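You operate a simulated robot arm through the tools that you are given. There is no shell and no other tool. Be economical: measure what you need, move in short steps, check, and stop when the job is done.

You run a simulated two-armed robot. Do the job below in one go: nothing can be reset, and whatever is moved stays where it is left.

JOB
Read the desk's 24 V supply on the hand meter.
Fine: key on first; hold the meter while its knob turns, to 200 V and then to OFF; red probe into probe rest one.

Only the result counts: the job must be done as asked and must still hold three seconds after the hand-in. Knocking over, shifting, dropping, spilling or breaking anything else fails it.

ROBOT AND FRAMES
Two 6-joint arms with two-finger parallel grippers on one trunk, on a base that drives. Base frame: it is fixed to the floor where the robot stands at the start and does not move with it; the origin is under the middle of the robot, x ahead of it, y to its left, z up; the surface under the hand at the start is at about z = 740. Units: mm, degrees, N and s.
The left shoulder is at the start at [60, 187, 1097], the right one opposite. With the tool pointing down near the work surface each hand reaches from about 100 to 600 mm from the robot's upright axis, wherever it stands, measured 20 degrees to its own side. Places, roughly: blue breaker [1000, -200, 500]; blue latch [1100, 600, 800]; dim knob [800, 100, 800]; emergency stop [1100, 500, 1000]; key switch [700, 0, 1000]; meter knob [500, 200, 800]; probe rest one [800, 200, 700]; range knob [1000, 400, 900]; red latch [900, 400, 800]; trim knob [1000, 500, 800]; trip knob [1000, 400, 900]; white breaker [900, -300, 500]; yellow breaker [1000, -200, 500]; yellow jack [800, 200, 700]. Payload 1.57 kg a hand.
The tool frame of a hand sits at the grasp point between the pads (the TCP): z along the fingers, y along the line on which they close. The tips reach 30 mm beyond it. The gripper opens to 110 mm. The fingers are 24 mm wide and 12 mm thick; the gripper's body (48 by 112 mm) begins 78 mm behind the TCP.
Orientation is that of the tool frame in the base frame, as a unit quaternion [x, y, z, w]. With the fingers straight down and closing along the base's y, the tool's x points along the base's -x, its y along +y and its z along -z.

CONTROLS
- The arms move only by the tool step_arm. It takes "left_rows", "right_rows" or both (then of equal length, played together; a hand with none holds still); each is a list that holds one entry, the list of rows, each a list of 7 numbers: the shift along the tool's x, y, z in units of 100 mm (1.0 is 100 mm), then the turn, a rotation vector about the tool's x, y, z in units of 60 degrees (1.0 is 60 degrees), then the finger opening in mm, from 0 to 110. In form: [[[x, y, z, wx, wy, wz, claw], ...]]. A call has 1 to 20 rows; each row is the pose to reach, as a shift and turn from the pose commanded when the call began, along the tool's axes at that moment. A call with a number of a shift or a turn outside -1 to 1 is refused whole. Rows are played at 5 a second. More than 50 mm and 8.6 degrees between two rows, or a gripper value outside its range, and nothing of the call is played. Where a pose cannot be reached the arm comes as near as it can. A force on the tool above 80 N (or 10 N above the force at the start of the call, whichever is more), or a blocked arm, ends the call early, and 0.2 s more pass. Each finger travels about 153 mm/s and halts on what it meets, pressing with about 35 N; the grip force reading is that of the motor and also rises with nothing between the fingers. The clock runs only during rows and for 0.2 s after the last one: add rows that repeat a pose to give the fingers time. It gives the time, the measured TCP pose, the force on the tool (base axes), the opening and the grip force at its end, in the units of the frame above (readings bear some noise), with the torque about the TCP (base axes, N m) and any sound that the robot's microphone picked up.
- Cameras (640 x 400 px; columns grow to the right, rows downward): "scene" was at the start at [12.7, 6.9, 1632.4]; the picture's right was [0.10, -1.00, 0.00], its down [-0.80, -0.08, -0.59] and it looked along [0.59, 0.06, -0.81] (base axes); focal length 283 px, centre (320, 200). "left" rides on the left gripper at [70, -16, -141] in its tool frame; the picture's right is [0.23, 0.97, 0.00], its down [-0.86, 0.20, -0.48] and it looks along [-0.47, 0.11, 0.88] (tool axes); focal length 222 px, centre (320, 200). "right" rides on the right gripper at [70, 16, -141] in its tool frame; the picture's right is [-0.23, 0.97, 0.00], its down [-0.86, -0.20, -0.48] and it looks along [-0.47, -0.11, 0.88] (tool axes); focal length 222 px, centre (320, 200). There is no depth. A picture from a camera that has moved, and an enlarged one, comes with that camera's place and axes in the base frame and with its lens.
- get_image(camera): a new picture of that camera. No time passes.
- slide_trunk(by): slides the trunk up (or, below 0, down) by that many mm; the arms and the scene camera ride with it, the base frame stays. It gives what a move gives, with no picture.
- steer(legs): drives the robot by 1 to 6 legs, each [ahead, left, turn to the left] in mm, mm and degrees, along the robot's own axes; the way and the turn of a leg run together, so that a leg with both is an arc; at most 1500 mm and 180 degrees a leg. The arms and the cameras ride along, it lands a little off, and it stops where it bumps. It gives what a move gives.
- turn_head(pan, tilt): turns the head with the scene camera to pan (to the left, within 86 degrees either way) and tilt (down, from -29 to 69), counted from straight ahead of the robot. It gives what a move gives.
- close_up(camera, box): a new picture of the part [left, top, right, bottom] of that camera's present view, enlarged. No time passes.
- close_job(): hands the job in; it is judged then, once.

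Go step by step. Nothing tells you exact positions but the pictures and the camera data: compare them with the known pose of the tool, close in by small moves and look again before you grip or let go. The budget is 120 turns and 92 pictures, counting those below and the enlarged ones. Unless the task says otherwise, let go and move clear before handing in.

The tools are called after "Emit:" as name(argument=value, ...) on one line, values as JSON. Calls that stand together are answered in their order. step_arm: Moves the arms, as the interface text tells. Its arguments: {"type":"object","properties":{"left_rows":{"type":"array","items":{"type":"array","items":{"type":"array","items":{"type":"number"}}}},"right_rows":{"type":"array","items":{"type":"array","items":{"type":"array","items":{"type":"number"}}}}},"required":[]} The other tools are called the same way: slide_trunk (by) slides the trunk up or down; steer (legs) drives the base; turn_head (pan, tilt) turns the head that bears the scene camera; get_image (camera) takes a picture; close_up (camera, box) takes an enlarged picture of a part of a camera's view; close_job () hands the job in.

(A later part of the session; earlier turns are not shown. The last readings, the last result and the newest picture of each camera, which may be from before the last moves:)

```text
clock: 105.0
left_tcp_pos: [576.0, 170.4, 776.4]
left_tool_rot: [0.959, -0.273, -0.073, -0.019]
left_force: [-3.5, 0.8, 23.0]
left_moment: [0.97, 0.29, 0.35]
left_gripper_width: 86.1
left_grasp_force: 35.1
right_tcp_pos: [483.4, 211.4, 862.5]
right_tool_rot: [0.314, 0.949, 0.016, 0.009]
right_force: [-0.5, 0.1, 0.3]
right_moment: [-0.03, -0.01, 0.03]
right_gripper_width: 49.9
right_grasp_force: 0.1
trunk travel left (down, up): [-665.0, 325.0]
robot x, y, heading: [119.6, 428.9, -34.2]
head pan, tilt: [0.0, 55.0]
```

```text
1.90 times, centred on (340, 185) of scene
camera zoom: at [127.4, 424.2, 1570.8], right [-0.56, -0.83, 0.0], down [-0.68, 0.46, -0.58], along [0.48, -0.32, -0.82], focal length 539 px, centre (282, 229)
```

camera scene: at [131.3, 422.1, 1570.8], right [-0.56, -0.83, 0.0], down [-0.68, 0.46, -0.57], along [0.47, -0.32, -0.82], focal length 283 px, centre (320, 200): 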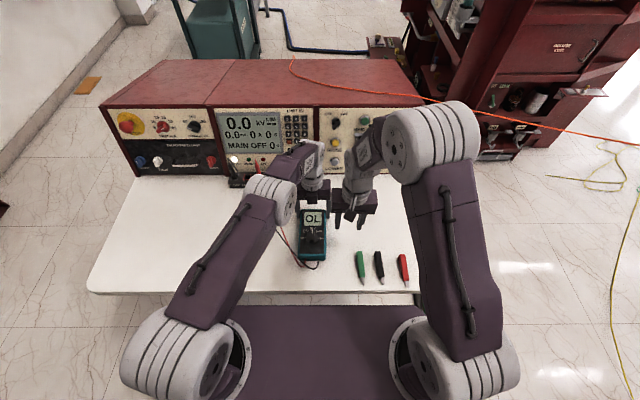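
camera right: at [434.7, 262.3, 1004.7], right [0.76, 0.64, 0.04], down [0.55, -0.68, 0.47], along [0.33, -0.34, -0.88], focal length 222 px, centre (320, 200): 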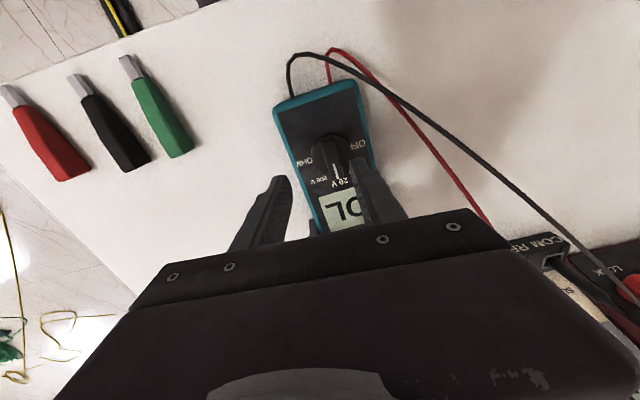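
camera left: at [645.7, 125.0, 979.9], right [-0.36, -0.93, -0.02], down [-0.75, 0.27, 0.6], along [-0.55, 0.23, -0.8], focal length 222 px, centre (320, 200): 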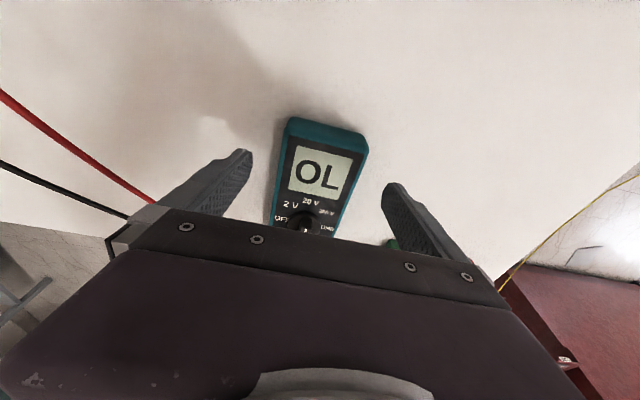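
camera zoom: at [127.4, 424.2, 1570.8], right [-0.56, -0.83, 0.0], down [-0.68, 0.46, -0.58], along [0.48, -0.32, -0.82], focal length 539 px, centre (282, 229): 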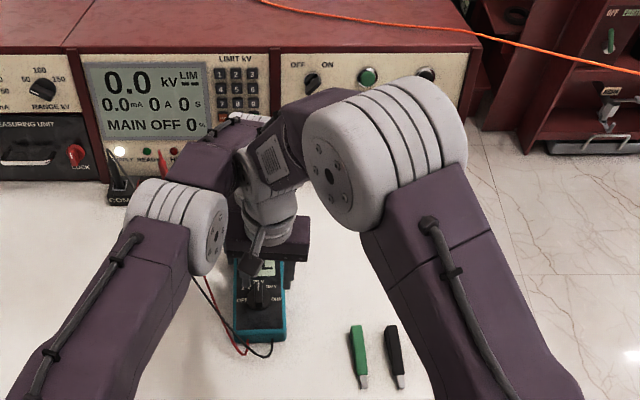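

The two wrists are too close. I'll retreat the right hand, then tilt the holding hand much further away from the knob (about 32° in total) before gripping again.

Emit:
step_arm(right_rows=[[[0, -0.25, -0.2, 0, 0, 0, 50], [0, -0.5, -0.3, 0, 0, 0, 50], [0, -0.75, -0.3, 0, 0, 0, 50], [0, -1.0, -0.3, 0, 0, 0, 50]]])

Emit:
step_arm(left_rows=[[[0, 0, 0, 0, 0, 0, 100], [0, 0, 0, 0, 0, 0, 110], [0, 0, 0, 0, 0, 0, 110], [-0.04, 0, -0.3, 0, 0, 0, 110], [-0.08, 0, -0.6, 0, 0, 0, 110], [-0.08, 0, -0.6, 0, -0.1, 0, 110], [-0.08, 0, -0.6, 0, -0.2, 0, 110], [-0.08, 0, -0.6, 0, -0.3, 0, 110], [-0.08, 0, -0.6, 0, -0.4, 0, 110], [-0.08, 0, -0.6, 0, -0.4, 0, 110]]])

Emit:
get_image(camera="left")

```text
clock: 106.0
left_tcp_pos: [565.0, 154.2, 777.9]
left_tool_rot: [0.954, -0.292, -0.07, -0.016]
left_force: [-0.3, -0.1, -3.5]
left_moment: [-0.14, -0.27, 0.0]
left_gripper_width: 85.4
left_grasp_force: 34.9
right_tcp_pos: [424.3, 135.5, 886.4]
right_tool_rot: [0.306, 0.952, 0.017, 0.002]
right_force: [-0.3, -0.8, 0.1]
right_moment: [0.03, 0.0, -0.03]
right_gripper_width: 50.1
right_grasp_force: 0.1
trunk travel left (down, up): [-665.0, 325.0]
robot x, y, heading: [119.3, 430.3, -34.3]
head pan, tilt: [0.0, 55.0]
```

```text
clock: 108.2
left_tcp_pos: [518.1, 216.5, 858.5]
left_tool_rot: [0.918, -0.282, -0.268, -0.077]
left_force: [-0.6, -0.1, -0.4]
left_moment: [-0.03, 0.02, -0.02]
left_gripper_width: 109.8
left_grasp_force: 0.1
left hand out of reach, approached as far as the arm can: row 6, 7, 8, 9, 10
right_tcp_pos: [423.8, 137.0, 886.9]
right_tool_rot: [0.305, 0.952, 0.016, 0.001]
right_force: [0.0, -0.4, 0.2]
right_moment: [-0.03, 0.01, 0.0]
right_gripper_width: 50.1
right_grasp_force: 0.0
trunk travel left (down, up): [-665.0, 325.0]
robot x, y, heading: [122.6, 430.5, -34.1]
head pan, tilt: [0.0, 55.0]
```

```text
17 pictures are left
camera left: at [639.8, 155.6, 939.7], right [-0.39, -0.92, -0.11], down [-0.49, 0.1, 0.86], along [-0.78, 0.39, -0.49], focal length 222 px, centre (320, 200)
```

left: 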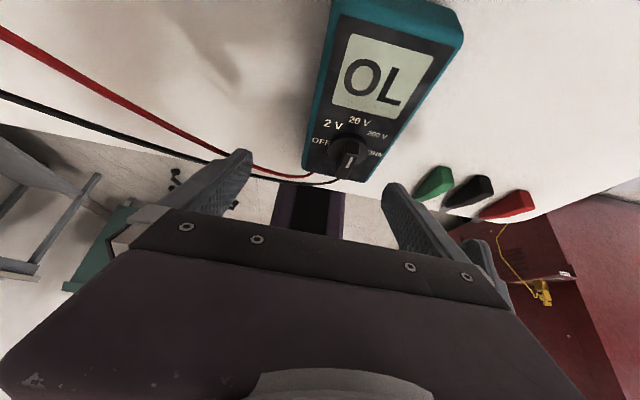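

The left arm is at its outer limit with that tilt, so I'll drive forward 65 mm and then re-place it over the display end.

Emit:
steer(legs=[[65, 0, 0]])

```text
clock: 109.2
left_tcp_pos: [572.1, 180.8, 857.5]
left_tool_rot: [0.919, -0.281, -0.266, -0.076]
left_force: [0.3, 0.4, 0.2]
left_moment: [0.05, 0.0, -0.03]
left_gripper_width: 109.9
left_grasp_force: 0.0
right_tcp_pos: [477.5, 99.9, 887.2]
right_tool_rot: [0.306, 0.952, 0.016, 0.002]
right_force: [0.6, -1.1, 0.0]
right_moment: [0.01, 0.03, 0.02]
right_gripper_width: 49.9
right_grasp_force: 0.0
trunk travel left (down, up): [-665.0, 325.0]
robot x, y, heading: [175.1, 390.6, -34.0]
head pan, tilt: [0.0, 55.0]
```

The hand is close. Shifting to the meter's centreline, then checking before closing.

Emit:
step_arm(left_rows=[[[0.1, 0.12, 0.08, 0, 0, 0, 110], [0.15, 0.23, 0.15, 0, 0, 0, 110], [0.25, 0.23, 0.25, 0, 0, 0, 110], [0.3, 0.23, 0.35, 0, 0, 0, 110], [0.3, 0.23, 0.35, 0, 0, 0, 110]]])

Emit:
get_image(camera="left")

```text
clock: 110.4
left_tcp_pos: [553.9, 174.2, 818.6]
left_tool_rot: [0.918, -0.282, -0.267, -0.077]
left_force: [-0.3, 0.0, 0.6]
left_moment: [0.0, 0.0, 0.01]
left_gripper_width: 110.0
left_grasp_force: 0.0
left hand out of reach, approached as far as the arm can: row 1, 2, 3, 4, 5
right_tcp_pos: [478.1, 99.4, 886.1]
right_tool_rot: [0.304, 0.952, 0.016, 0.001]
right_force: [0.9, 0.7, 0.2]
right_moment: [0.0, 0.03, 0.0]
right_gripper_width: 50.1
right_grasp_force: 0.0
trunk travel left (down, up): [-665.0, 325.0]
robot x, y, heading: [174.0, 395.2, -34.1]
head pan, tilt: [0.0, 55.0]
```

```text
16 pictures are left
camera left: at [675.4, 113.5, 900.2], right [-0.39, -0.92, -0.11], down [-0.49, 0.1, 0.86], along [-0.78, 0.39, -0.49], focal length 222 px, centre (320, 200)
```

left: 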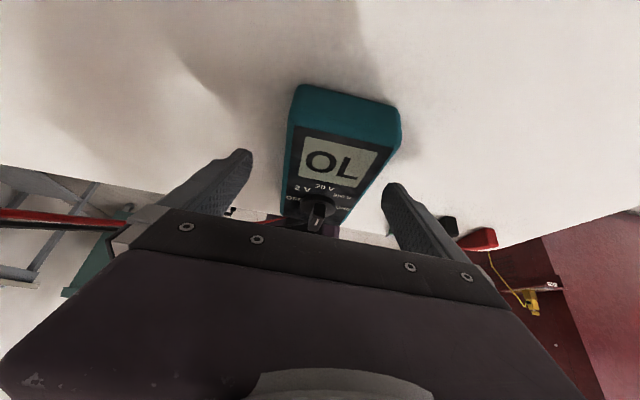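

Still at the limit; another 40 mm forward with the base.

Emit:
steer(legs=[[40, 0, 0]])

Emit:
step_arm(left_rows=[[[0, 0, 0, 0, 0, 0, 110], [0, 0, 0, 0, 0, 0, 110]]])

```text
clock: 111.3
left_tcp_pos: [585.6, 152.0, 820.2]
left_tool_rot: [0.919, -0.282, -0.266, -0.077]
left_force: [-0.1, -0.2, -0.5]
left_moment: [-0.02, 0.01, -0.02]
left_gripper_width: 109.9
left_grasp_force: 0.0
right_tcp_pos: [509.8, 78.6, 887.3]
right_tool_rot: [0.304, 0.952, 0.016, 0.004]
right_force: [-0.7, -0.6, 0.2]
right_moment: [0.0, -0.01, 0.03]
right_gripper_width: 50.3
right_grasp_force: 0.0
trunk travel left (down, up): [-665.0, 325.0]
robot x, y, heading: [207.9, 369.9, -34.3]
head pan, tilt: [0.0, 55.0]
```

```text
clock: 111.9
left_tcp_pos: [587.7, 151.2, 818.2]
left_tool_rot: [0.918, -0.282, -0.267, -0.077]
left_force: [-0.1, -1.1, 0.4]
left_moment: [0.01, 0.03, -0.02]
left_gripper_width: 110.0
left_grasp_force: 0.1
right_tcp_pos: [511.0, 78.4, 887.1]
right_tool_rot: [0.305, 0.952, 0.016, 0.001]
right_force: [0.0, 0.8, -0.3]
right_moment: [0.0, 0.0, -0.01]
right_gripper_width: 50.1
right_grasp_force: 0.1
trunk travel left (down, up): [-665.0, 325.0]
robot x, y, heading: [211.4, 371.4, -34.0]
head pan, tilt: [0.0, 55.0]
```

Descending along the finger direction and closing on the meter.

Emit:
step_arm(left_rows=[[[0.03, 0.05, 0.1, 0, 0, 0, 110], [0.06, 0.05, 0.2, 0, 0, 0, 110], [0.1, 0.05, 0.37, 0, 0, 0, 110], [0.1, 0.05, 0.37, 0, 0, 0, 110], [0.1, 0.05, 0.37, 0, 0, 0, 98], [0.1, 0.05, 0.37, 0, 0, 0, 92], [0.1, 0.05, 0.37, 0, 0, 0, 86], [0.1, 0.05, 0.37, 0, 0, 0, 80], [0.1, 0.05, 0.37, 0, 0, 0, 70], [0.1, 0.05, 0.37, 0, 0, 0, 60], [0.1, 0.05, 0.37, 0, 0, 0, 60]]])

Emit:
get_image(camera="right")

```text
clock: 114.3
left_tcp_pos: [572.9, 151.9, 782.3]
left_tool_rot: [0.919, -0.282, -0.266, -0.077]
left_force: [0.0, -1.2, 0.7]
left_moment: [0.16, -0.05, 0.16]
left_gripper_width: 85.7
left_grasp_force: 34.6
right_tcp_pos: [509.1, 78.5, 886.2]
right_tool_rot: [0.304, 0.952, 0.016, 0.001]
right_force: [0.0, 0.8, -0.1]
right_moment: [-0.02, 0.04, -0.01]
right_gripper_width: 50.1
right_grasp_force: 0.1
trunk travel left (down, up): [-665.0, 325.0]
robot x, y, heading: [207.2, 369.2, -34.1]
head pan, tilt: [0.0, 55.0]
```

```text
15 pictures are left
camera right: at [463.1, 127.9, 1029.2], right [0.75, 0.66, 0.03], down [0.57, -0.67, 0.47], along [0.33, -0.33, -0.88], focal length 222 px, centre (320, 200)
```

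right: 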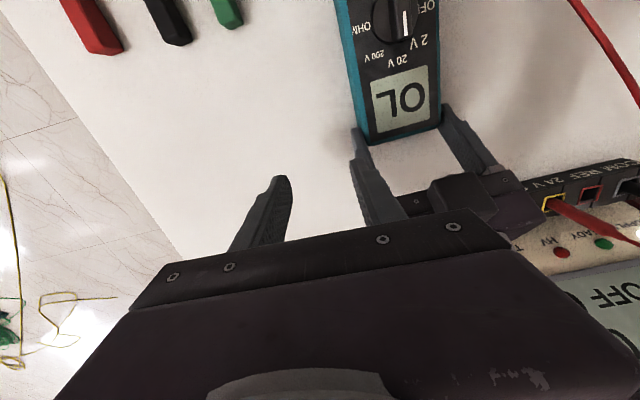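

The left hand holds the meter, leaning well away from the knob. I'll swing the right hand around behind and over the knob.

Emit:
step_arm(right_rows=[[[0.33, 0, 0, 0, 0, 0, 50], [0.66, 0, 0, 0, 0, 0, 50], [0.97, 0, 0, 0, 0, 0, 50], [0.98, 0, 0, 0, 0, 0, 50]]])

Emit:
step_arm(right_rows=[[[0, 0.2, 0, 0, 0, 0, 50], [0, 0.4, 0, 0, 0, 0, 50], [0, 0.6, 0, 0, 0, 0, 50], [0, 0.8, 0, 0, 0, 0, 50], [0, 0.97, 0, 0, 0, 0, 50], [0, 0.97, 0, 0, 0, 0, 50]]])

Emit:
get_image(camera="right")

```text
clock: 115.3
left_tcp_pos: [573.6, 152.9, 782.1]
left_tool_rot: [0.919, -0.282, -0.266, -0.077]
left_force: [0.7, -0.6, 0.8]
left_moment: [0.2, 0.03, 0.07]
left_gripper_width: 86.0
left_grasp_force: 34.8
right_tcp_pos: [432.6, 135.0, 887.6]
right_tool_rot: [0.306, 0.952, 0.016, 0.001]
right_force: [0.4, -1.3, 0.1]
right_moment: [0.03, 0.0, 0.01]
right_gripper_width: 50.0
right_grasp_force: 0.0
trunk travel left (down, up): [-665.0, 325.0]
robot x, y, heading: [207.6, 371.7, -34.4]
head pan, tilt: [0.0, 55.0]
```

```text
clock: 116.7
left_tcp_pos: [574.9, 152.2, 783.3]
left_tool_rot: [0.919, -0.282, -0.266, -0.077]
left_force: [-0.5, 0.9, 0.9]
left_moment: [-0.06, -0.23, -0.04]
left_gripper_width: 85.9
left_grasp_force: 35.1
right_tcp_pos: [484.8, 212.8, 889.5]
right_tool_rot: [0.305, 0.952, 0.016, -0.002]
right_force: [-10.2, -14.8, -34.4]
right_moment: [0.26, -0.3, 0.09]
right_gripper_width: 50.2
right_grasp_force: 0.1
trunk travel left (down, up): [-665.0, 325.0]
robot x, y, heading: [206.1, 371.8, -34.3]
head pan, tilt: [0.0, 55.0]
```

```text
14 pictures are left
camera right: at [438.6, 263.4, 1032.6], right [0.75, 0.66, 0.02], down [0.58, -0.67, 0.46], along [0.32, -0.33, -0.89], focal length 222 px, centre (320, 200)
```

right: 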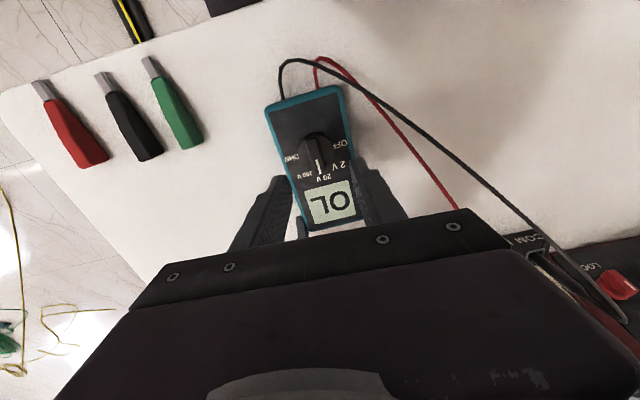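

The right hand feels some contact from above; going down should relieve it. I'll descend to the knob with a small correction.

Emit:
step_arm(right_rows=[[[0.02, 0.01, 0.15, 0, 0, 0, 50], [0.04, 0.02, 0.3, 0, 0, 0, 50], [0.06, 0.02, 0.45, 0, 0, 0, 50], [0.06, 0.02, 0.45, 0, 0, 0, 50]]])

Emit:
close_up(camera="right", box=[220, 90, 420, 240])

```text
clock: 117.7
left_tcp_pos: [575.2, 153.0, 781.5]
left_tool_rot: [0.919, -0.281, -0.266, -0.077]
left_force: [-0.4, -0.6, 2.0]
left_moment: [0.19, -0.15, 0.13]
left_gripper_width: 85.9
left_grasp_force: 35.5
right_tcp_pos: [483.8, 220.0, 845.6]
right_tool_rot: [0.305, 0.952, 0.017, 0.003]
right_force: [-0.3, 0.4, 0.2]
right_moment: [0.0, 0.01, 0.01]
right_gripper_width: 49.9
right_grasp_force: 0.1
trunk travel left (down, up): [-665.0, 325.0]
robot x, y, heading: [209.0, 372.4, -34.0]
head pan, tilt: [0.0, 55.0]
```

```text
2.67 times, centred on (320, 165) of right
camera zoom: at [435.7, 269.6, 987.9], right [0.75, 0.66, 0.03], down [0.57, -0.67, 0.47], along [0.33, -0.33, -0.88], focal length 592 px, centre (320, 293)
```

zoom: 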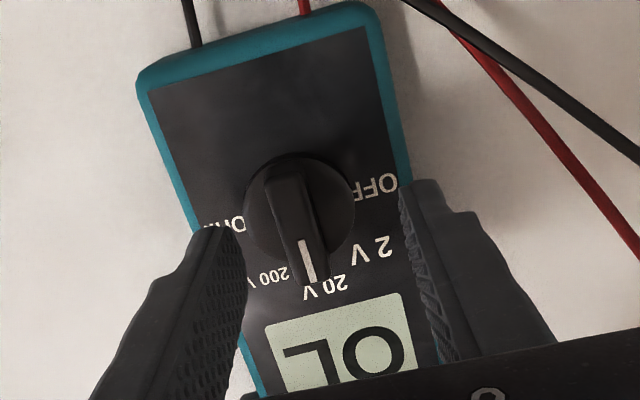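

Contact is gone and the knob is clear in view at about [484, 213.5]. Correcting 5 mm, descending and closing on the ridge.

Emit:
step_arm(right_rows=[[[-0.02, -0.03, 0, 0, 0, 0, 50], [-0.04, -0.05, 0.1, 0, 0, 0, 50], [-0.04, -0.05, 0.2, 0, 0, 0, 50], [-0.04, -0.05, 0.3, 0, 0, 0, 50], [-0.04, -0.05, 0.33, 0, 0, 0, 50], [-0.04, -0.05, 0.33, 0, 0, 0, 50]]])

Emit:
close_up(camera="right", box=[220, 90, 420, 240])

```text
clock: 119.1
left_tcp_pos: [573.4, 154.1, 781.6]
left_tool_rot: [0.919, -0.281, -0.266, -0.077]
left_force: [2.3, -3.0, -3.5]
left_moment: [1.11, -0.09, 0.47]
left_gripper_width: 85.7
left_grasp_force: 35.5
right_tcp_pos: [485.2, 214.7, 811.7]
right_tool_rot: [0.306, 0.952, 0.017, 0.001]
right_force: [-3.5, 0.7, 22.8]
right_moment: [-0.65, 0.42, -0.18]
right_gripper_width: 50.4
right_grasp_force: 0.7
trunk travel left (down, up): [-665.0, 325.0]
robot x, y, heading: [208.2, 370.7, -33.9]
head pan, tilt: [0.0, 55.0]
```

```text
2.67 times, centred on (320, 165) of right
camera zoom: at [437.0, 265.1, 955.6], right [0.75, 0.66, 0.03], down [0.57, -0.67, 0.47], along [0.33, -0.33, -0.88], focal length 592 px, centre (320, 293)
```

zoom: 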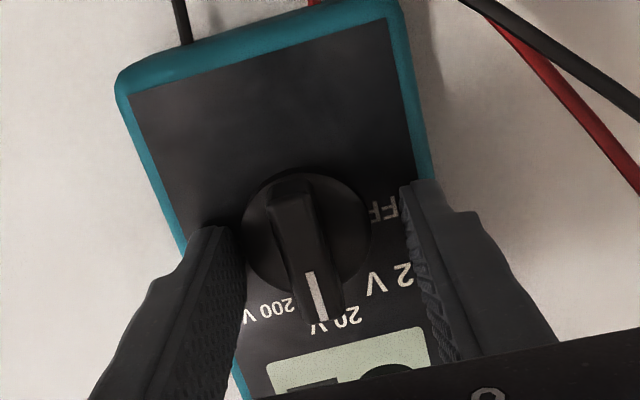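

The tips touch the face, so it lies near z = 782. I'll lift 3 mm, recentre slightly and close on the ridge.

Emit:
step_arm(right_rows=[[[-0.01, -0.01, -0.03, 0, 0, 0, 50], [-0.03, -0.03, -0.04, 0, 0, 0, 50], [-0.03, -0.03, -0.04, 0, 0, 0, 35], [-0.03, -0.03, -0.04, 0, 0, 0, 20], [-0.03, -0.03, -0.04, 0, 0, 0, 10], [-0.03, -0.03, -0.04, 0, 0, 0, 0], [-0.03, -0.03, -0.04, 0, 0, 0, 0], [-0.03, -0.03, -0.04, 0, 0, 0, 0]]])

```text
clock: 120.9
left_tcp_pos: [574.4, 152.4, 782.5]
left_tool_rot: [0.919, -0.282, -0.266, -0.077]
left_force: [0.1, -0.7, 5.2]
left_moment: [0.34, 0.1, -0.05]
left_gripper_width: 85.6
left_grasp_force: 34.6
right_tcp_pos: [486.0, 209.0, 816.6]
right_tool_rot: [0.305, 0.952, 0.016, 0.001]
right_force: [0.0, 0.3, -3.3]
right_moment: [-0.02, 0.23, 0.04]
right_gripper_width: 37.6
right_grasp_force: 35.0
trunk travel left (down, up): [-665.0, 325.0]
robot x, y, heading: [204.4, 370.5, -34.0]
head pan, tilt: [0.0, 55.0]
```

The 37.6 mm width means I'm on the knob's base disc, not the ridge. I'll open, rise 7 mm and close again.

Emit:
step_arm(right_rows=[[[0, 0, 0, 0, 0, 0, 50], [0, 0, -0.03, 0, 0, 0, 50], [0, 0, -0.07, 0, 0, 0, 50], [0, 0, -0.07, 0, 0, 0, 30], [0, 0, -0.07, 0, 0, 0, 15], [0, 0, -0.07, 0, 0, 0, 0], [0, 0, -0.07, 0, 0, 0, 0], [0, 0, -0.07, 0, 0, 0, 0]]])

Emit:
close_up(camera="right", box=[220, 90, 420, 240])

```text
clock: 122.7
left_tcp_pos: [573.7, 153.2, 782.2]
left_tool_rot: [0.919, -0.281, -0.266, -0.077]
left_force: [-5.5, -8.9, 1.1]
left_moment: [0.72, -0.49, 1.18]
left_gripper_width: 85.7
left_grasp_force: 34.9
right_tcp_pos: [486.9, 210.2, 822.9]
right_tool_rot: [0.305, 0.952, 0.017, 0.002]
right_force: [5.1, 10.1, -0.3]
right_moment: [-0.11, 0.13, 0.0]
right_gripper_width: 12.7
right_grasp_force: 30.2
trunk travel left (down, up): [-665.0, 325.0]
robot x, y, heading: [207.7, 370.0, -34.2]
head pan, tilt: [0.0, 55.0]
```

```text
2.67 times, centred on (320, 165) of right
camera zoom: at [438.0, 259.5, 966.2], right [0.75, 0.66, 0.03], down [0.57, -0.67, 0.47], along [0.33, -0.33, -0.88], focal length 592 px, centre (320, 293)
```

zoom: 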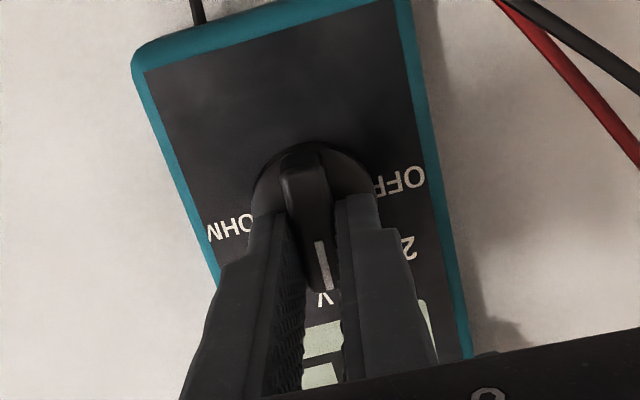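

The ridge is gripped at 12.7 mm. I'll ease the side load by 2 mm and turn clockwise 45° to 200 V.

Emit:
step_arm(right_rows=[[[0.02, 0.02, 0, 0, 0, 0, 0], [0.02, 0.025, 0, 0, 0, 0.125, 0], [0.02, 0.025, 0, 0, 0, 0.25, 0], [0.02, 0.025, 0, 0, 0, 0.375, 0], [0.02, 0.025, 0, 0, 0, 0.5, 0], [0.02, 0.025, 0, 0, 0, 0.625, 0], [0.02, 0.025, 0, 0, 0, 0.75, 0], [0.02, 0.025, 0, 0, 0, 0.75, 0]]])

Emit:
get_image(camera="right")

```text
clock: 124.5
left_tcp_pos: [574.2, 153.8, 783.2]
left_tool_rot: [0.919, -0.282, -0.265, -0.078]
left_force: [5.6, 20.5, -2.1]
left_moment: [0.47, 0.02, -1.86]
left_gripper_width: 86.1
left_grasp_force: 34.9
right_tcp_pos: [483.5, 213.3, 824.9]
right_tool_rot: [0.647, 0.762, 0.015, -0.005]
right_force: [-11.5, -20.3, 16.0]
right_moment: [-0.57, 0.53, 0.08]
right_gripper_width: 12.3
right_grasp_force: 29.9
trunk travel left (down, up): [-665.0, 325.0]
robot x, y, heading: [209.6, 368.6, -33.9]
head pan, tilt: [0.0, 55.0]
```

```text
10 pictures are left
camera right: at [487.8, 281.2, 967.5], right [1.0, -0.07, 0.01], down [-0.06, -0.89, 0.45], along [-0.02, -0.45, -0.89], focal length 222 px, centre (320, 200)
```

right: 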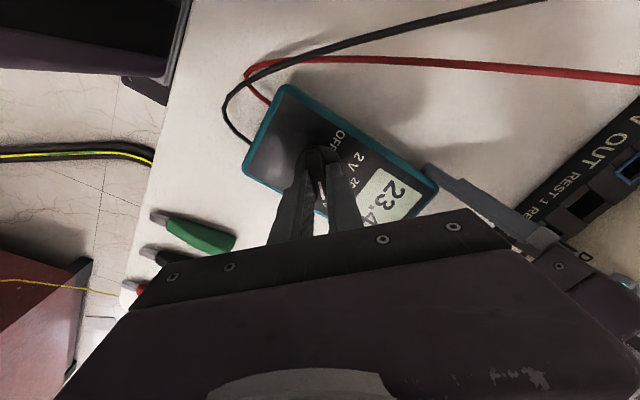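

The meter reads 23-point-something volts on 200 V. I'll dwell a second, then turn back toward OFF, -135° in total.

Emit:
step_arm(right_rows=[[[-0.015, -0.01, 0, 0, 0, 0, 0], [-0.015, -0.01, 0, 0, 0, 0, 0], [-0.015, -0.01, 0, 0, 0, 0, 0], [-0.015, -0.01, 0, 0, 0, 0, 0], [-0.015, -0.01, 0, 0, 0, 0, 0], [-0.015, -0.01, 0, 0, 0, 0, 0]]])

Emit:
close_up(camera="scene", box=[280, 190, 360, 300])

Emit:
step_arm(right_rows=[[[0, 0, 0, 0, 0, -0.125, 0], [0, 0, 0, 0, 0, -0.25, 0], [0, 0, 0, 0, 0, -0.375, 0], [0, 0, 0, 0, 0, -0.5, 0], [0, 0, 0, 0, 0, -0.625, 0], [0, 0, 0, 0, 0, -0.75, 0], [0, 0, 0, 0, 0, -0.75, 0]]])

```text
clock: 125.9
left_tcp_pos: [573.9, 152.5, 782.8]
left_tool_rot: [0.919, -0.282, -0.265, -0.076]
left_force: [15.2, -2.9, -6.8]
left_moment: [0.88, -0.69, -0.92]
left_gripper_width: 86.0
left_grasp_force: 34.7
right_tcp_pos: [483.6, 212.3, 822.9]
right_tool_rot: [0.646, 0.764, 0.014, -0.004]
right_force: [-14.6, 8.5, 23.9]
right_moment: [0.28, 0.65, 0.11]
right_gripper_width: 12.9
right_grasp_force: 29.6
trunk travel left (down, up): [-665.0, 325.0]
robot x, y, heading: [205.8, 369.5, -34.0]
head pan, tilt: [0.0, 55.0]
```

```text
3.64 times, centred on (320, 245) of scene
camera zoom: at [216.8, 365.3, 1570.8], right [-0.56, -0.83, 0.0], down [-0.68, 0.46, -0.57], along [0.48, -0.32, -0.82], focal length 1029 px, centre (320, 36)
```

zoom: 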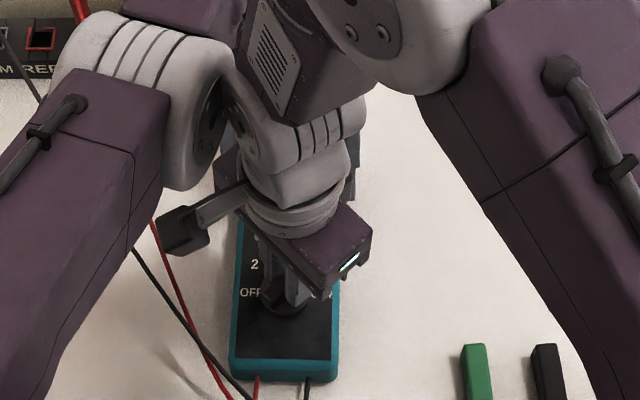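

```text
clock: 127.5
left_tcp_pos: [575.2, 152.6, 783.2]
left_tool_rot: [0.918, -0.282, -0.268, -0.078]
left_force: [-3.2, -12.4, 12.6]
left_moment: [1.0, 0.27, 1.27]
left_gripper_width: 85.4
left_grasp_force: 34.6
right_tcp_pos: [484.7, 210.9, 823.0]
right_tool_rot: [0.305, 0.952, 0.016, 0.002]
right_force: [4.2, 12.4, -11.3]
right_moment: [0.3, 0.77, 0.03]
right_gripper_width: 12.8
right_grasp_force: 29.7
trunk travel left (down, up): [-665.0, 325.0]
robot x, y, heading: [210.0, 372.5, -34.1]
head pan, tilt: [0.0, 55.0]
```

Back at the 20 V position. Continuing 90° counterclockwise to OFF in two parts.

Emit:
step_arm(right_rows=[[[0, 0.01, 0, 0, 0, -0.125, 0], [0, 0.01, 0, 0, 0, -0.25, 0], [0, 0.01, 0, 0, 0, -0.375, 0], [0, 0.01, 0, 0, 0, -0.5, 0], [0, 0.01, 0, 0, 0, -0.625, 0], [0, 0.01, 0, 0, 0, -0.75, 0], [0, 0.01, 0, 0, 0, -0.75, 0]]])

Emit:
step_arm(right_rows=[[[0, 0, 0, 0, 0, -0.125, 0], [0, 0, 0, 0, 0, -0.25, 0], [0, 0, 0, 0, 0, -0.375, 0], [0, 0, 0, 0, 0, -0.5, 0], [0, 0, 0, 0, 0, -0.625, 0], [0, 0, 0, 0, 0, -0.75, 0], [0, 0, 0, 0, 0, -0.78, 0], [0, 0, 0, 0, 0, -0.78, 0]]])

Emit:
get_image(camera="right")

```text
clock: 129.1
left_tcp_pos: [574.6, 152.2, 782.5]
left_tool_rot: [0.919, -0.282, -0.264, -0.075]
left_force: [0.2, -23.8, 0.6]
left_moment: [0.42, -0.26, 1.92]
left_gripper_width: 86.3
left_grasp_force: 34.9
right_tcp_pos: [485.7, 212.3, 823.6]
right_tool_rot: [-0.084, 0.996, 0.014, 0.007]
right_force: [-2.6, 24.7, 6.2]
right_moment: [0.15, 0.26, -0.04]
right_gripper_width: 12.6
right_grasp_force: 29.7
trunk travel left (down, up): [-665.0, 325.0]
robot x, y, heading: [208.4, 372.6, -34.3]
head pan, tilt: [0.0, 55.0]
```

```text
clock: 130.9
left_tcp_pos: [573.1, 152.1, 784.0]
left_tool_rot: [0.92, -0.281, -0.264, -0.075]
left_force: [17.3, -26.1, 0.3]
left_moment: [-0.5, -0.17, 1.31]
left_gripper_width: 86.7
left_grasp_force: 35.1
right_tcp_pos: [481.1, 212.7, 823.2]
right_tool_rot: [-0.472, 0.882, 0.011, 0.011]
right_force: [-19.9, 30.1, 12.8]
right_moment: [0.61, 0.29, -0.08]
right_gripper_width: 12.7
right_grasp_force: 29.4
trunk travel left (down, up): [-665.0, 325.0]
robot x, y, heading: [209.7, 373.8, -34.1]
head pan, tilt: [0.0, 55.0]
```

```text
8 pictures are left
camera right: at [430.6, 160.8, 962.9], right [-0.68, 0.73, 0.02], down [0.64, 0.59, 0.5], along [0.36, 0.35, -0.87], focal length 222 px, centre (320, 200)
```

right: 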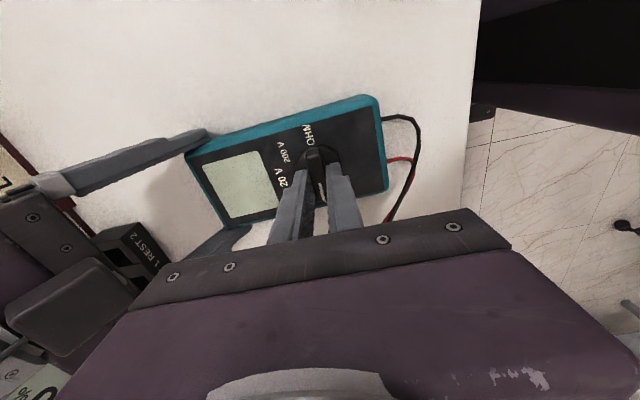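

The display is blank, so the meter is OFF. I'll release the knob with the right hand, lift it and move it away to the right; then release the meter.

Emit:
step_arm(right_rows=[[[0, 0, 0, 0, 0, 0, 25], [0, 0, 0, 0, 0, 0, 50], [0, 0, 0, 0, 0, 0, 50], [0, 0, -0.2, 0, 0, 0, 50], [0, 0, -0.3, 0, 0, 0, 50], [0.25, 0, -0.35, 0, 0, 0, 50], [0.5, 0, -0.4, 0, 0, 0, 50], [0.75, 0, -0.5, 0, 0, 0, 50], [1.0, 0, -0.6, 0, 0, 0, 50]]])

Emit:
step_arm(right_rows=[[[0.25, 0, -0.1, 0, 0, 0.125, 50], [0.5, 0, -0.2, 0, 0, 0.25, 50], [0.75, 0, -0.3, 0, 0, 0.375, 50], [1.0, 0, -0.4, 0, 0, 0.5, 50], [1.0, 0, -0.4, 0, 0, 0.625, 50], [1.0, 0, -0.4, 0, 0, 0.75, 50], [1.0, 0, -0.4, 0, 0, 0.875, 50], [1.0, 0, -0.4, 0, 0, 1.0, 50]]])

Emit:
step_arm(left_rows=[[[0, 0, 0, 0, 0, 0, 95], [0, 0, 0, 0, 0, 0, 110], [0, 0, 0, 0, 0, 0, 110], [0, 0, -0.25, 0, 0, 0, 110], [0, 0, -0.5, 0, 0, 0, 110], [0, 0, -0.75, 0, 0, 0, 110], [-0.2, 0, -0.9, 0, 0, 0, 110], [-0.4, 0, -1.0, 0, 0, 0, 110]]])

```text
clock: 132.9
left_tcp_pos: [574.0, 152.5, 782.6]
left_tool_rot: [0.918, -0.282, -0.266, -0.077]
left_force: [-0.5, 0.2, -0.6]
left_moment: [-0.19, -0.3, 0.02]
left_gripper_width: 86.3
left_grasp_force: 34.3
right_tcp_pos: [428.2, 127.8, 879.5]
right_tool_rot: [-0.472, 0.882, 0.01, 0.014]
right_force: [-0.6, -0.2, 0.5]
right_moment: [0.02, 0.02, 0.01]
right_gripper_width: 50.2
right_grasp_force: 0.0
trunk travel left (down, up): [-665.0, 325.0]
robot x, y, heading: [206.8, 366.7, -34.3]
head pan, tilt: [0.0, 55.0]
```

```text
clock: 134.7
left_tcp_pos: [575.1, 153.5, 782.5]
left_tool_rot: [0.918, -0.282, -0.267, -0.077]
left_force: [0.9, 0.5, 0.4]
left_moment: [-0.16, -0.31, -0.01]
left_gripper_width: 86.2
left_grasp_force: 35.3
right_tcp_pos: [372.6, 42.4, 915.7]
right_tool_rot: [0.033, 0.999, 0.016, 0.005]
right_force: [0.6, -0.8, -0.5]
right_moment: [0.0, -0.01, 0.0]
right_gripper_width: 50.2
right_grasp_force: 0.0
trunk travel left (down, up): [-665.0, 325.0]
robot x, y, heading: [208.1, 366.3, -34.1]
head pan, tilt: [0.0, 55.0]
```

```text
clock: 136.5
left_tcp_pos: [590.9, 143.6, 889.2]
left_tool_rot: [0.919, -0.281, -0.266, -0.077]
left_force: [-0.3, -0.1, -0.2]
left_moment: [0.02, 0.0, -0.03]
left_gripper_width: 110.0
left_grasp_force: 0.0
left hand out of reach, approached as far as the arm can: row 4, 5, 6, 7
right_tcp_pos: [372.8, 43.5, 916.8]
right_tool_rot: [0.033, 0.999, 0.016, 0.006]
right_force: [-0.3, -0.7, -0.4]
right_moment: [-0.02, -0.04, 0.0]
right_gripper_width: 50.1
right_grasp_force: 0.0
trunk travel left (down, up): [-665.0, 325.0]
robot x, y, heading: [210.5, 375.4, -34.0]
head pan, tilt: [0.0, 55.0]
```

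Both hands are free. I'll straighten the left hand and unroll it 180° so its camera faces the robot side, ready for the probe.

Emit:
step_arm(left_rows=[[[-0.08, 0, -0.13, 0, 0.13, 0, 110], [-0.16, 0, -0.26, 0, 0.26, 0, 110], [-0.24, 0, -0.39, 0, 0.39, 0, 110], [-0.32, 0, -0.51, 0, 0.53, 0, 110]]])

Emit:
step_arm(left_rows=[[[0, 0, 0, 0, 0, -0.125, 110], [0, 0, 0, 0, 0, -0.25, 110], [0, 0, 0, 0, 0, -0.375, 110], [0, 0, 0, 0, 0, -0.5, 110], [0, 0, 0, 0, 0, -0.625, 110], [0, 0, 0, 0, 0, -0.75, 110], [0, 0, 0, 0, 0, -0.875, 110], [0, 0, 0, 0, 0, -1.0, 110]]])

Emit:
step_arm(left_rows=[[[0, 0, 0, 0, 0, -0.125, 110], [0, 0, 0, 0, 0, -0.25, 110], [0, 0, 0, 0, 0, -0.375, 110], [0, 0, 0, 0, 0, -0.5, 110], [0, 0, 0, 0, 0, -0.625, 110], [0, 0, 0, 0, 0, -0.75, 110], [0, 0, 0, 0, 0, -0.875, 110], [0, 0, 0, 0, 0, -1.0, 110]]])

Emit:
step_arm(left_rows=[[[0, 0, 0, 0, 0, -0.125, 110], [0, 0, 0, 0, 0, -0.25, 110], [0, 0, 0, 0, 0, -0.375, 110], [0, 0, 0, 0, 0, -0.5, 110], [0, 0, 0, 0, 0, -0.625, 110], [0, 0, 0, 0, 0, -0.75, 110], [0, 0, 0, 0, 0, -0.875, 110], [0, 0, 0, 0, 0, -1.0, 110]]])

```text
clock: 137.5
left_tcp_pos: [590.3, 144.8, 949.1]
left_tool_rot: [0.956, -0.292, -0.003, 0.003]
left_force: [0.1, 0.6, -0.6]
left_moment: [0.03, 0.02, 0.0]
left_gripper_width: 109.9
left_grasp_force: 0.0
right_tcp_pos: [371.8, 43.2, 916.2]
right_tool_rot: [0.033, 0.999, 0.015, 0.007]
right_force: [-0.2, 1.3, 1.0]
right_moment: [-0.03, 0.0, 0.04]
right_gripper_width: 50.1
right_grasp_force: 0.1
trunk travel left (down, up): [-665.0, 325.0]
robot x, y, heading: [208.9, 372.8, -34.2]
head pan, tilt: [0.0, 55.0]
```

```text
clock: 139.3
left_tcp_pos: [591.3, 143.8, 948.4]
left_tool_rot: [0.974, 0.227, -0.005, 0.0]
left_force: [-0.2, -0.3, 0.6]
left_moment: [0.0, 0.0, 0.02]
left_gripper_width: 110.1
left_grasp_force: 0.1
right_tcp_pos: [373.4, 42.0, 917.2]
right_tool_rot: [0.033, 0.999, 0.015, 0.006]
right_force: [0.8, -0.9, 0.2]
right_moment: [-0.02, 0.0, 0.05]
right_gripper_width: 49.9
right_grasp_force: 0.1
trunk travel left (down, up): [-665.0, 325.0]
robot x, y, heading: [208.7, 371.5, -34.1]
head pan, tilt: [0.0, 55.0]
```

```text
clock: 141.1
left_tcp_pos: [590.3, 143.7, 949.0]
left_tool_rot: [0.73, 0.683, -0.005, -0.003]
left_force: [1.5, 0.5, 0.7]
left_moment: [-0.02, 0.0, 0.0]
left_gripper_width: 110.1
left_grasp_force: 0.0
right_tcp_pos: [371.2, 42.7, 915.9]
right_tool_rot: [0.034, 0.999, 0.016, 0.006]
right_force: [0.1, -0.8, -0.5]
right_moment: [-0.02, 0.02, 0.03]
right_gripper_width: 49.9
right_grasp_force: 0.0
trunk travel left (down, up): [-665.0, 325.0]
robot x, y, heading: [206.8, 371.1, -34.1]
head pan, tilt: [0.0, 55.0]
```

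```text
clock: 142.9
left_tcp_pos: [591.2, 144.7, 948.1]
left_tool_rot: [0.29, 0.957, -0.002, -0.004]
left_force: [0.1, -0.3, -0.3]
left_moment: [0.02, 0.03, 0.01]
left_gripper_width: 109.8
left_grasp_force: 0.0
right_tcp_pos: [373.9, 44.0, 917.7]
right_tool_rot: [0.034, 0.999, 0.016, 0.005]
right_force: [0.3, 0.6, 0.1]
right_moment: [0.0, -0.01, 0.02]
right_gripper_width: 50.3
right_grasp_force: 0.1
trunk travel left (down, up): [-665.0, 325.0]
robot x, y, heading: [206.8, 370.7, -34.3]
head pan, tilt: [0.0, 55.0]
```

Left hand is tool-down in its natural roll. Moving it to a viewing spot in front of the jack block.

Emit:
step_arm(left_rows=[[[-0.08, 0.25, 0, 0, 0, 0, 110], [-0.16, 0.5, 0, 0, 0, 0, 110], [-0.24, 0.75, 0, 0, 0, 0, 110], [-0.3, 1.0, 0, 0, 0, 0, 110]]])

Emit:
step_arm(left_rows=[[[0, 0.2, 0, 0, 0, 0, 110], [0, 0.38, 0, 0, 0, 0, 110], [0, 0.38, 0, 0, 0, 0, 110]]])

Emit:
close_up(camera="left", box=[170, 60, 470, 250])

```text
clock: 143.9
left_tcp_pos: [673.6, 211.6, 946.9]
left_tool_rot: [0.292, 0.956, -0.003, -0.005]
left_force: [0.0, -0.4, 0.5]
left_moment: [-0.01, 0.0, 0.0]
left_gripper_width: 110.0
left_grasp_force: 0.1
right_tcp_pos: [373.6, 44.8, 916.4]
right_tool_rot: [0.033, 0.999, 0.015, 0.006]
right_force: [0.6, -0.3, -0.6]
right_moment: [-0.02, -0.02, 0.0]
right_gripper_width: 49.9
right_grasp_force: 0.0
trunk travel left (down, up): [-665.0, 325.0]
robot x, y, heading: [206.6, 372.0, -34.1]
head pan, tilt: [0.0, 55.0]
```

```text
clock: 144.7
left_tcp_pos: [694.4, 243.3, 947.4]
left_tool_rot: [0.292, 0.956, -0.003, -0.004]
left_force: [0.3, -0.1, 0.4]
left_moment: [0.06, 0.03, 0.02]
left_gripper_width: 110.1
left_grasp_force: 0.0
right_tcp_pos: [372.4, 42.1, 916.7]
right_tool_rot: [0.034, 0.999, 0.016, 0.006]
right_force: [0.1, -0.1, -0.2]
right_moment: [-0.01, 0.0, 0.0]
right_gripper_width: 50.1
right_grasp_force: 0.0
trunk travel left (down, up): [-665.0, 325.0]
robot x, y, heading: [208.7, 371.1, -34.2]
head pan, tilt: [0.0, 55.0]
```

```text
2.11 times, centred on (320, 155) of left
camera zoom: at [629.6, 268.5, 1089.2], right [0.36, 0.93, -0.01], down [0.83, -0.31, 0.47], along [0.44, -0.17, -0.88], focal length 468 px, centre (320, 295)
```

zoom: 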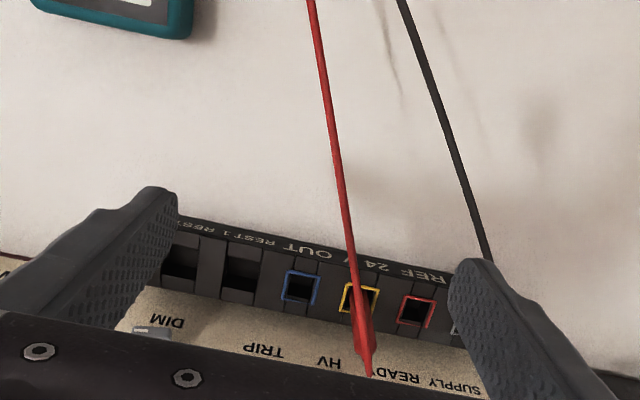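

The red probe stands vertically in the yellow jack near [800, 235], with its handle top near z = 860; REST 1 is two holes to the right. It's at the edge of reach, so I'll shift the base left 80 mm and slightly forward, then look again.

Emit:
steer(legs=[[15, 80, 0]])

Emit:
step_arm(left_rows=[[[0, -0.1, 0, 0, 0, 0, 100], [0, -0.28, 0, 0, 0, 0, 80], [0, -0.28, 0, 0, 0, 0, 60], [0, -0.28, 0, 0, 0, 0, 60]]])

Emit:
close_up(camera="left", box=[170, 60, 470, 250])

```text
clock: 145.7
left_tcp_pos: [752.8, 302.1, 946.9]
left_tool_rot: [0.291, 0.957, -0.003, -0.004]
left_force: [0.4, 0.5, -0.2]
left_moment: [0.0, -0.01, 0.03]
left_gripper_width: 110.0
left_grasp_force: 0.0
right_tcp_pos: [430.2, 100.9, 916.3]
right_tool_rot: [0.032, 0.999, 0.015, 0.006]
right_force: [0.3, 0.4, -0.2]
right_moment: [-0.01, 0.03, 0.02]
right_gripper_width: 50.1
right_grasp_force: 0.1
trunk travel left (down, up): [-665.0, 325.0]
robot x, y, heading: [265.7, 428.3, -34.1]
head pan, tilt: [0.0, 55.0]
```

```text
clock: 146.7
left_tcp_pos: [735.5, 278.1, 948.3]
left_tool_rot: [0.292, 0.956, -0.003, -0.005]
left_force: [0.3, 0.2, 0.1]
left_moment: [0.02, 0.0, -0.03]
left_gripper_width: 60.1
left_grasp_force: 0.0
right_tcp_pos: [430.8, 101.1, 916.6]
right_tool_rot: [0.032, 0.999, 0.015, 0.006]
right_force: [-0.3, 0.2, -0.3]
right_moment: [0.02, -0.01, -0.02]
right_gripper_width: 50.1
right_grasp_force: 0.2
trunk travel left (down, up): [-665.0, 325.0]
robot x, y, heading: [266.3, 425.0, -33.9]
head pan, tilt: [0.0, 55.0]
```

```text
2.11 times, centred on (320, 155) of left
camera zoom: at [670.9, 303.7, 1089.7], right [0.35, 0.93, -0.01], down [0.83, -0.31, 0.47], along [0.44, -0.17, -0.88], focal length 468 px, centre (320, 295)
```

zoom: 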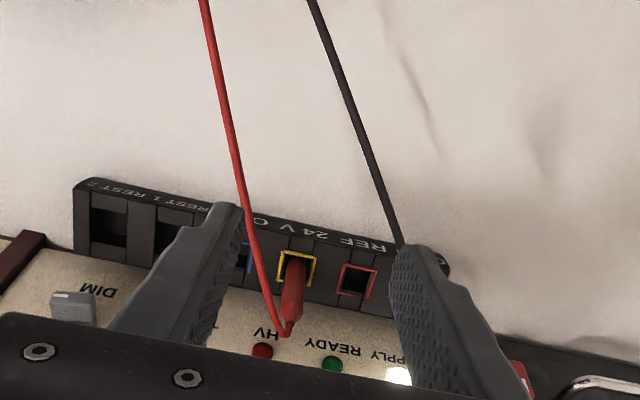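

Two views agree: the probe is at [800, 235], hole level z = 775, with REST 1 at about [748, 164]. Moving the left hand directly over the probe and lowering around the handle.

Emit:
step_arm(left_rows=[[[-0.25, 0, 0, 0, 0, 0, 60], [-0.5, 0, 0, 0, 0, 0, 60], [-0.775, 0.01, 0, 0, 0, 0, 60], [-0.775, 0.01, 0, 0, 0, 0, 60]]])

Emit:
step_arm(left_rows=[[[0, 0, 0.2, 0, 0, 0, 60], [0, 0, 0.4, 0, 0, 0, 60], [0, 0, 0.5, 0, 0, 0, 60], [0, 0, 0.5, 0, 0, 0, 60]]])

Emit:
close_up(camera="left", box=[170, 60, 470, 250])

```text
clock: 147.7
left_tcp_pos: [799.8, 236.1, 947.9]
left_tool_rot: [0.292, 0.956, -0.003, -0.004]
left_force: [0.0, -0.8, 0.4]
left_moment: [-0.01, 0.0, 0.03]
left_gripper_width: 60.1
left_grasp_force: 0.0
right_tcp_pos: [430.7, 101.5, 915.6]
right_tool_rot: [0.031, 0.999, 0.015, 0.006]
right_force: [-0.2, 1.3, -1.0]
right_moment: [0.01, 0.0, 0.02]
right_gripper_width: 50.2
right_grasp_force: 0.0
trunk travel left (down, up): [-665.0, 325.0]
robot x, y, heading: [266.1, 425.0, -33.9]
head pan, tilt: [0.0, 55.0]
```

```text
clock: 148.7
left_tcp_pos: [799.6, 236.6, 897.2]
left_tool_rot: [0.291, 0.957, -0.003, -0.005]
left_force: [-0.2, 0.8, -0.8]
left_moment: [0.0, -0.02, 0.01]
left_gripper_width: 60.1
left_grasp_force: 0.1
right_tcp_pos: [430.3, 101.4, 917.3]
right_tool_rot: [0.032, 0.999, 0.015, 0.006]
right_force: [-0.5, -0.3, 0.5]
right_moment: [-0.06, 0.01, -0.03]
right_gripper_width: 50.2
right_grasp_force: 0.1
trunk travel left (down, up): [-665.0, 325.0]
robot x, y, heading: [261.7, 430.4, -34.2]
head pan, tilt: [0.0, 55.0]
```

```text
2.11 times, centred on (320, 155) of left
camera zoom: at [735.0, 262.2, 1039.0], right [0.35, 0.93, -0.01], down [0.83, -0.31, 0.47], along [0.44, -0.17, -0.88], focal length 468 px, centre (320, 295)
```

zoom: 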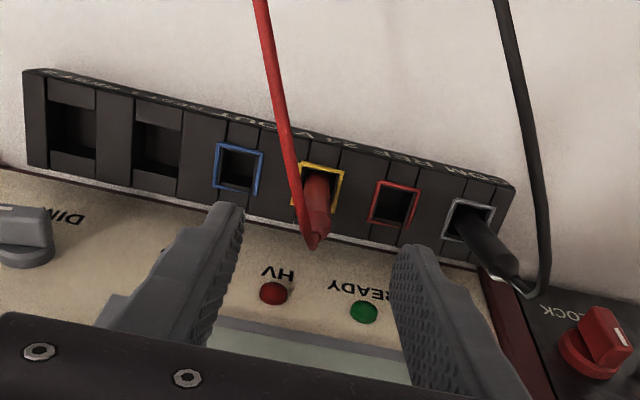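

The probe is centred between the fingers, and REST 1 is 91 mm to the right along the block. Lowering and gripping the handle.

Emit:
step_arm(left_rows=[[[0, 0, 0.2, 0, 0, 0, 60], [0, 0, 0.4, 0, 0, 0, 60], [0, 0, 0.62, 0, 0, 0, 60], [0, 0, 0.62, 0, 0, 0, 45], [0, 0, 0.62, 0, 0, 0, 30], [0, 0, 0.62, 0, 0, 0, 15], [0, 0, 0.62, 0, 0, 0, 0], [0, 0, 0.62, 0, 0, 0, 0], [0, 0, 0.62, 0, 0, 0, 0]]])

```text
clock: 150.7
left_tcp_pos: [799.1, 237.3, 834.7]
left_tool_rot: [0.292, 0.956, -0.002, -0.006]
left_force: [-0.3, -1.4, -0.2]
left_moment: [-0.09, 0.04, -0.02]
left_gripper_width: 13.6
left_grasp_force: 30.2
right_tcp_pos: [431.6, 100.9, 915.4]
right_tool_rot: [0.033, 0.999, 0.016, 0.006]
right_force: [-0.7, 0.2, 0.9]
right_moment: [-0.02, -0.01, 0.0]
right_gripper_width: 50.3
right_grasp_force: 0.0
trunk travel left (down, up): [-665.0, 325.0]
robot x, y, heading: [264.1, 427.3, -33.8]
head pan, tilt: [0.0, 55.0]
```

Gripped at 13.6 mm. Lifting the probe straight up.

Emit:
step_arm(left_rows=[[[0, 0, -0.1, 0, 0, 0, 0], [0, 0, -0.2, 0, 0, 0, 0], [0, 0, -0.35, 0, 0, 0, 0], [0, 0, -0.5, 0, 0, 0, 0], [0, 0, -0.65, 0, 0, 0, 0], [0, 0, -0.65, 0, 0, 0, 0]]])

Emit:
close_up(camera="left", box=[170, 60, 470, 250])

```text
clock: 152.1
left_tcp_pos: [801.0, 236.1, 900.5]
left_tool_rot: [0.292, 0.956, -0.003, -0.006]
left_force: [0.1, -0.1, -0.4]
left_moment: [-0.02, 0.01, -0.04]
left_gripper_width: 13.2
left_grasp_force: 30.1
right_tcp_pos: [431.8, 100.8, 916.2]
right_tool_rot: [0.032, 0.999, 0.015, 0.006]
right_force: [0.4, 0.0, -0.1]
right_moment: [-0.03, -0.01, -0.01]
right_gripper_width: 50.0
right_grasp_force: 0.0
trunk travel left (down, up): [-665.0, 325.0]
robot x, y, heading: [266.0, 429.0, -34.3]
head pan, tilt: [0.0, 55.0]
```

```text
2.11 times, centred on (320, 155) of left
camera zoom: at [735.8, 261.4, 1041.4], right [0.35, 0.93, -0.01], down [0.83, -0.31, 0.47], along [0.44, -0.17, -0.88], focal length 468 px, centre (320, 295)
```

zoom: 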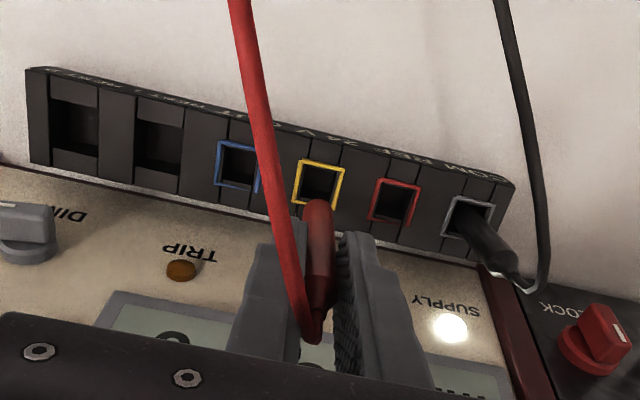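

The probe is out, its tip about 39 mm above the block. Carrying it 91 mm right to over REST 1.

Emit:
step_arm(left_rows=[[[0, -0.2, 0, 0, 0, 0, 0], [0, -0.45, 0, 0, 0, 0, 0], [0.01, -0.7, 0, 0, 0, 0, 0], [0.01, -0.913, 0, 0, 0, 0, 0], [0.01, -0.913, 0, 0, 0, 0, 0]]])

Emit:
step_arm(left_rows=[[[0, 0, 0.1, 0, 0, 0, 0], [0, 0, 0.2, 0, 0, 0, 0], [0, 0, 0.3, 0, 0, 0, 0], [0, 0, 0.3, 0, 0, 0, 0]]])

Emit:
close_up(camera="left", box=[170, 60, 470, 250])

```text
clock: 153.3
left_tcp_pos: [748.8, 161.2, 900.2]
left_tool_rot: [0.292, 0.957, -0.004, -0.004]
left_force: [0.4, 0.2, -1.0]
left_moment: [0.01, 0.02, 0.0]
left_gripper_width: 13.2
left_grasp_force: 30.1
right_tcp_pos: [430.9, 101.9, 916.9]
right_tool_rot: [0.033, 0.999, 0.015, 0.005]
right_force: [0.4, -0.7, -0.2]
right_moment: [-0.01, 0.01, -0.02]
right_gripper_width: 50.2
right_grasp_force: 0.1
trunk travel left (down, up): [-665.0, 325.0]
robot x, y, heading: [267.2, 431.0, -34.2]
head pan, tilt: [0.0, 55.0]
```

```text
clock: 154.3
left_tcp_pos: [748.8, 160.5, 870.5]
left_tool_rot: [0.291, 0.957, -0.003, -0.005]
left_force: [0.2, -0.3, 0.5]
left_moment: [-0.03, 0.0, 0.0]
left_gripper_width: 13.1
left_grasp_force: 29.8
right_tcp_pos: [430.6, 102.0, 916.5]
right_tool_rot: [0.032, 0.999, 0.016, 0.006]
right_force: [0.7, 0.4, -0.7]
right_moment: [0.02, 0.0, -0.02]
right_gripper_width: 50.3
right_grasp_force: 0.0
trunk travel left (down, up): [-665.0, 325.0]
robot x, y, heading: [266.5, 429.8, -33.9]
head pan, tilt: [0.0, 55.0]
```

```text
2.11 times, centred on (320, 155) of left
camera zoom: at [684.0, 185.8, 1012.4], right [0.35, 0.93, -0.01], down [0.83, -0.31, 0.47], along [0.44, -0.17, -0.88], focal length 468 px, centre (320, 295)
```

zoom: 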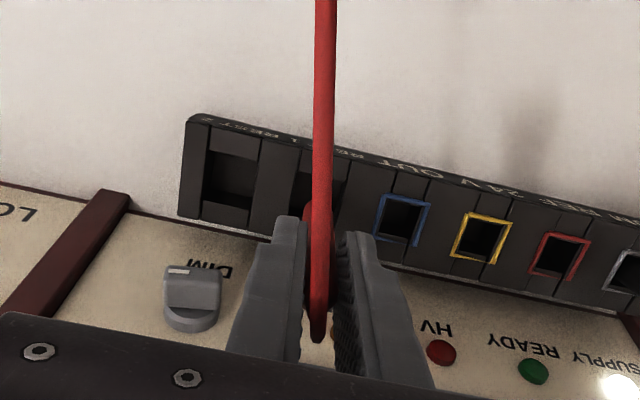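

The probe hangs centred over REST 1. Lowering it in small steps.

Emit:
step_arm(left_rows=[[[0, 0, 0.07, 0, 0, 0, 0], [0, 0, 0.14, 0, 0, 0, 0], [0, 0, 0.21, 0, 0, 0, 0], [0, 0, 0.28, 0, 0, 0, 0], [0, 0, 0.28, 0, 0, 0, 0]]])

```text
clock: 155.5
left_tcp_pos: [747.7, 159.8, 843.0]
left_tool_rot: [0.29, 0.957, -0.003, -0.004]
left_force: [0.5, 0.2, -0.6]
left_moment: [-0.03, 0.01, -0.02]
left_gripper_width: 13.0
left_grasp_force: 30.5
right_tcp_pos: [430.9, 101.2, 915.3]
right_tool_rot: [0.032, 0.999, 0.015, 0.005]
right_force: [0.3, 0.0, 1.1]
right_moment: [0.02, 0.0, -0.04]
right_gripper_width: 50.2
right_grasp_force: 0.2
trunk travel left (down, up): [-665.0, 325.0]
robot x, y, heading: [262.9, 426.5, -34.1]
head pan, tilt: [0.0, 55.0]
```

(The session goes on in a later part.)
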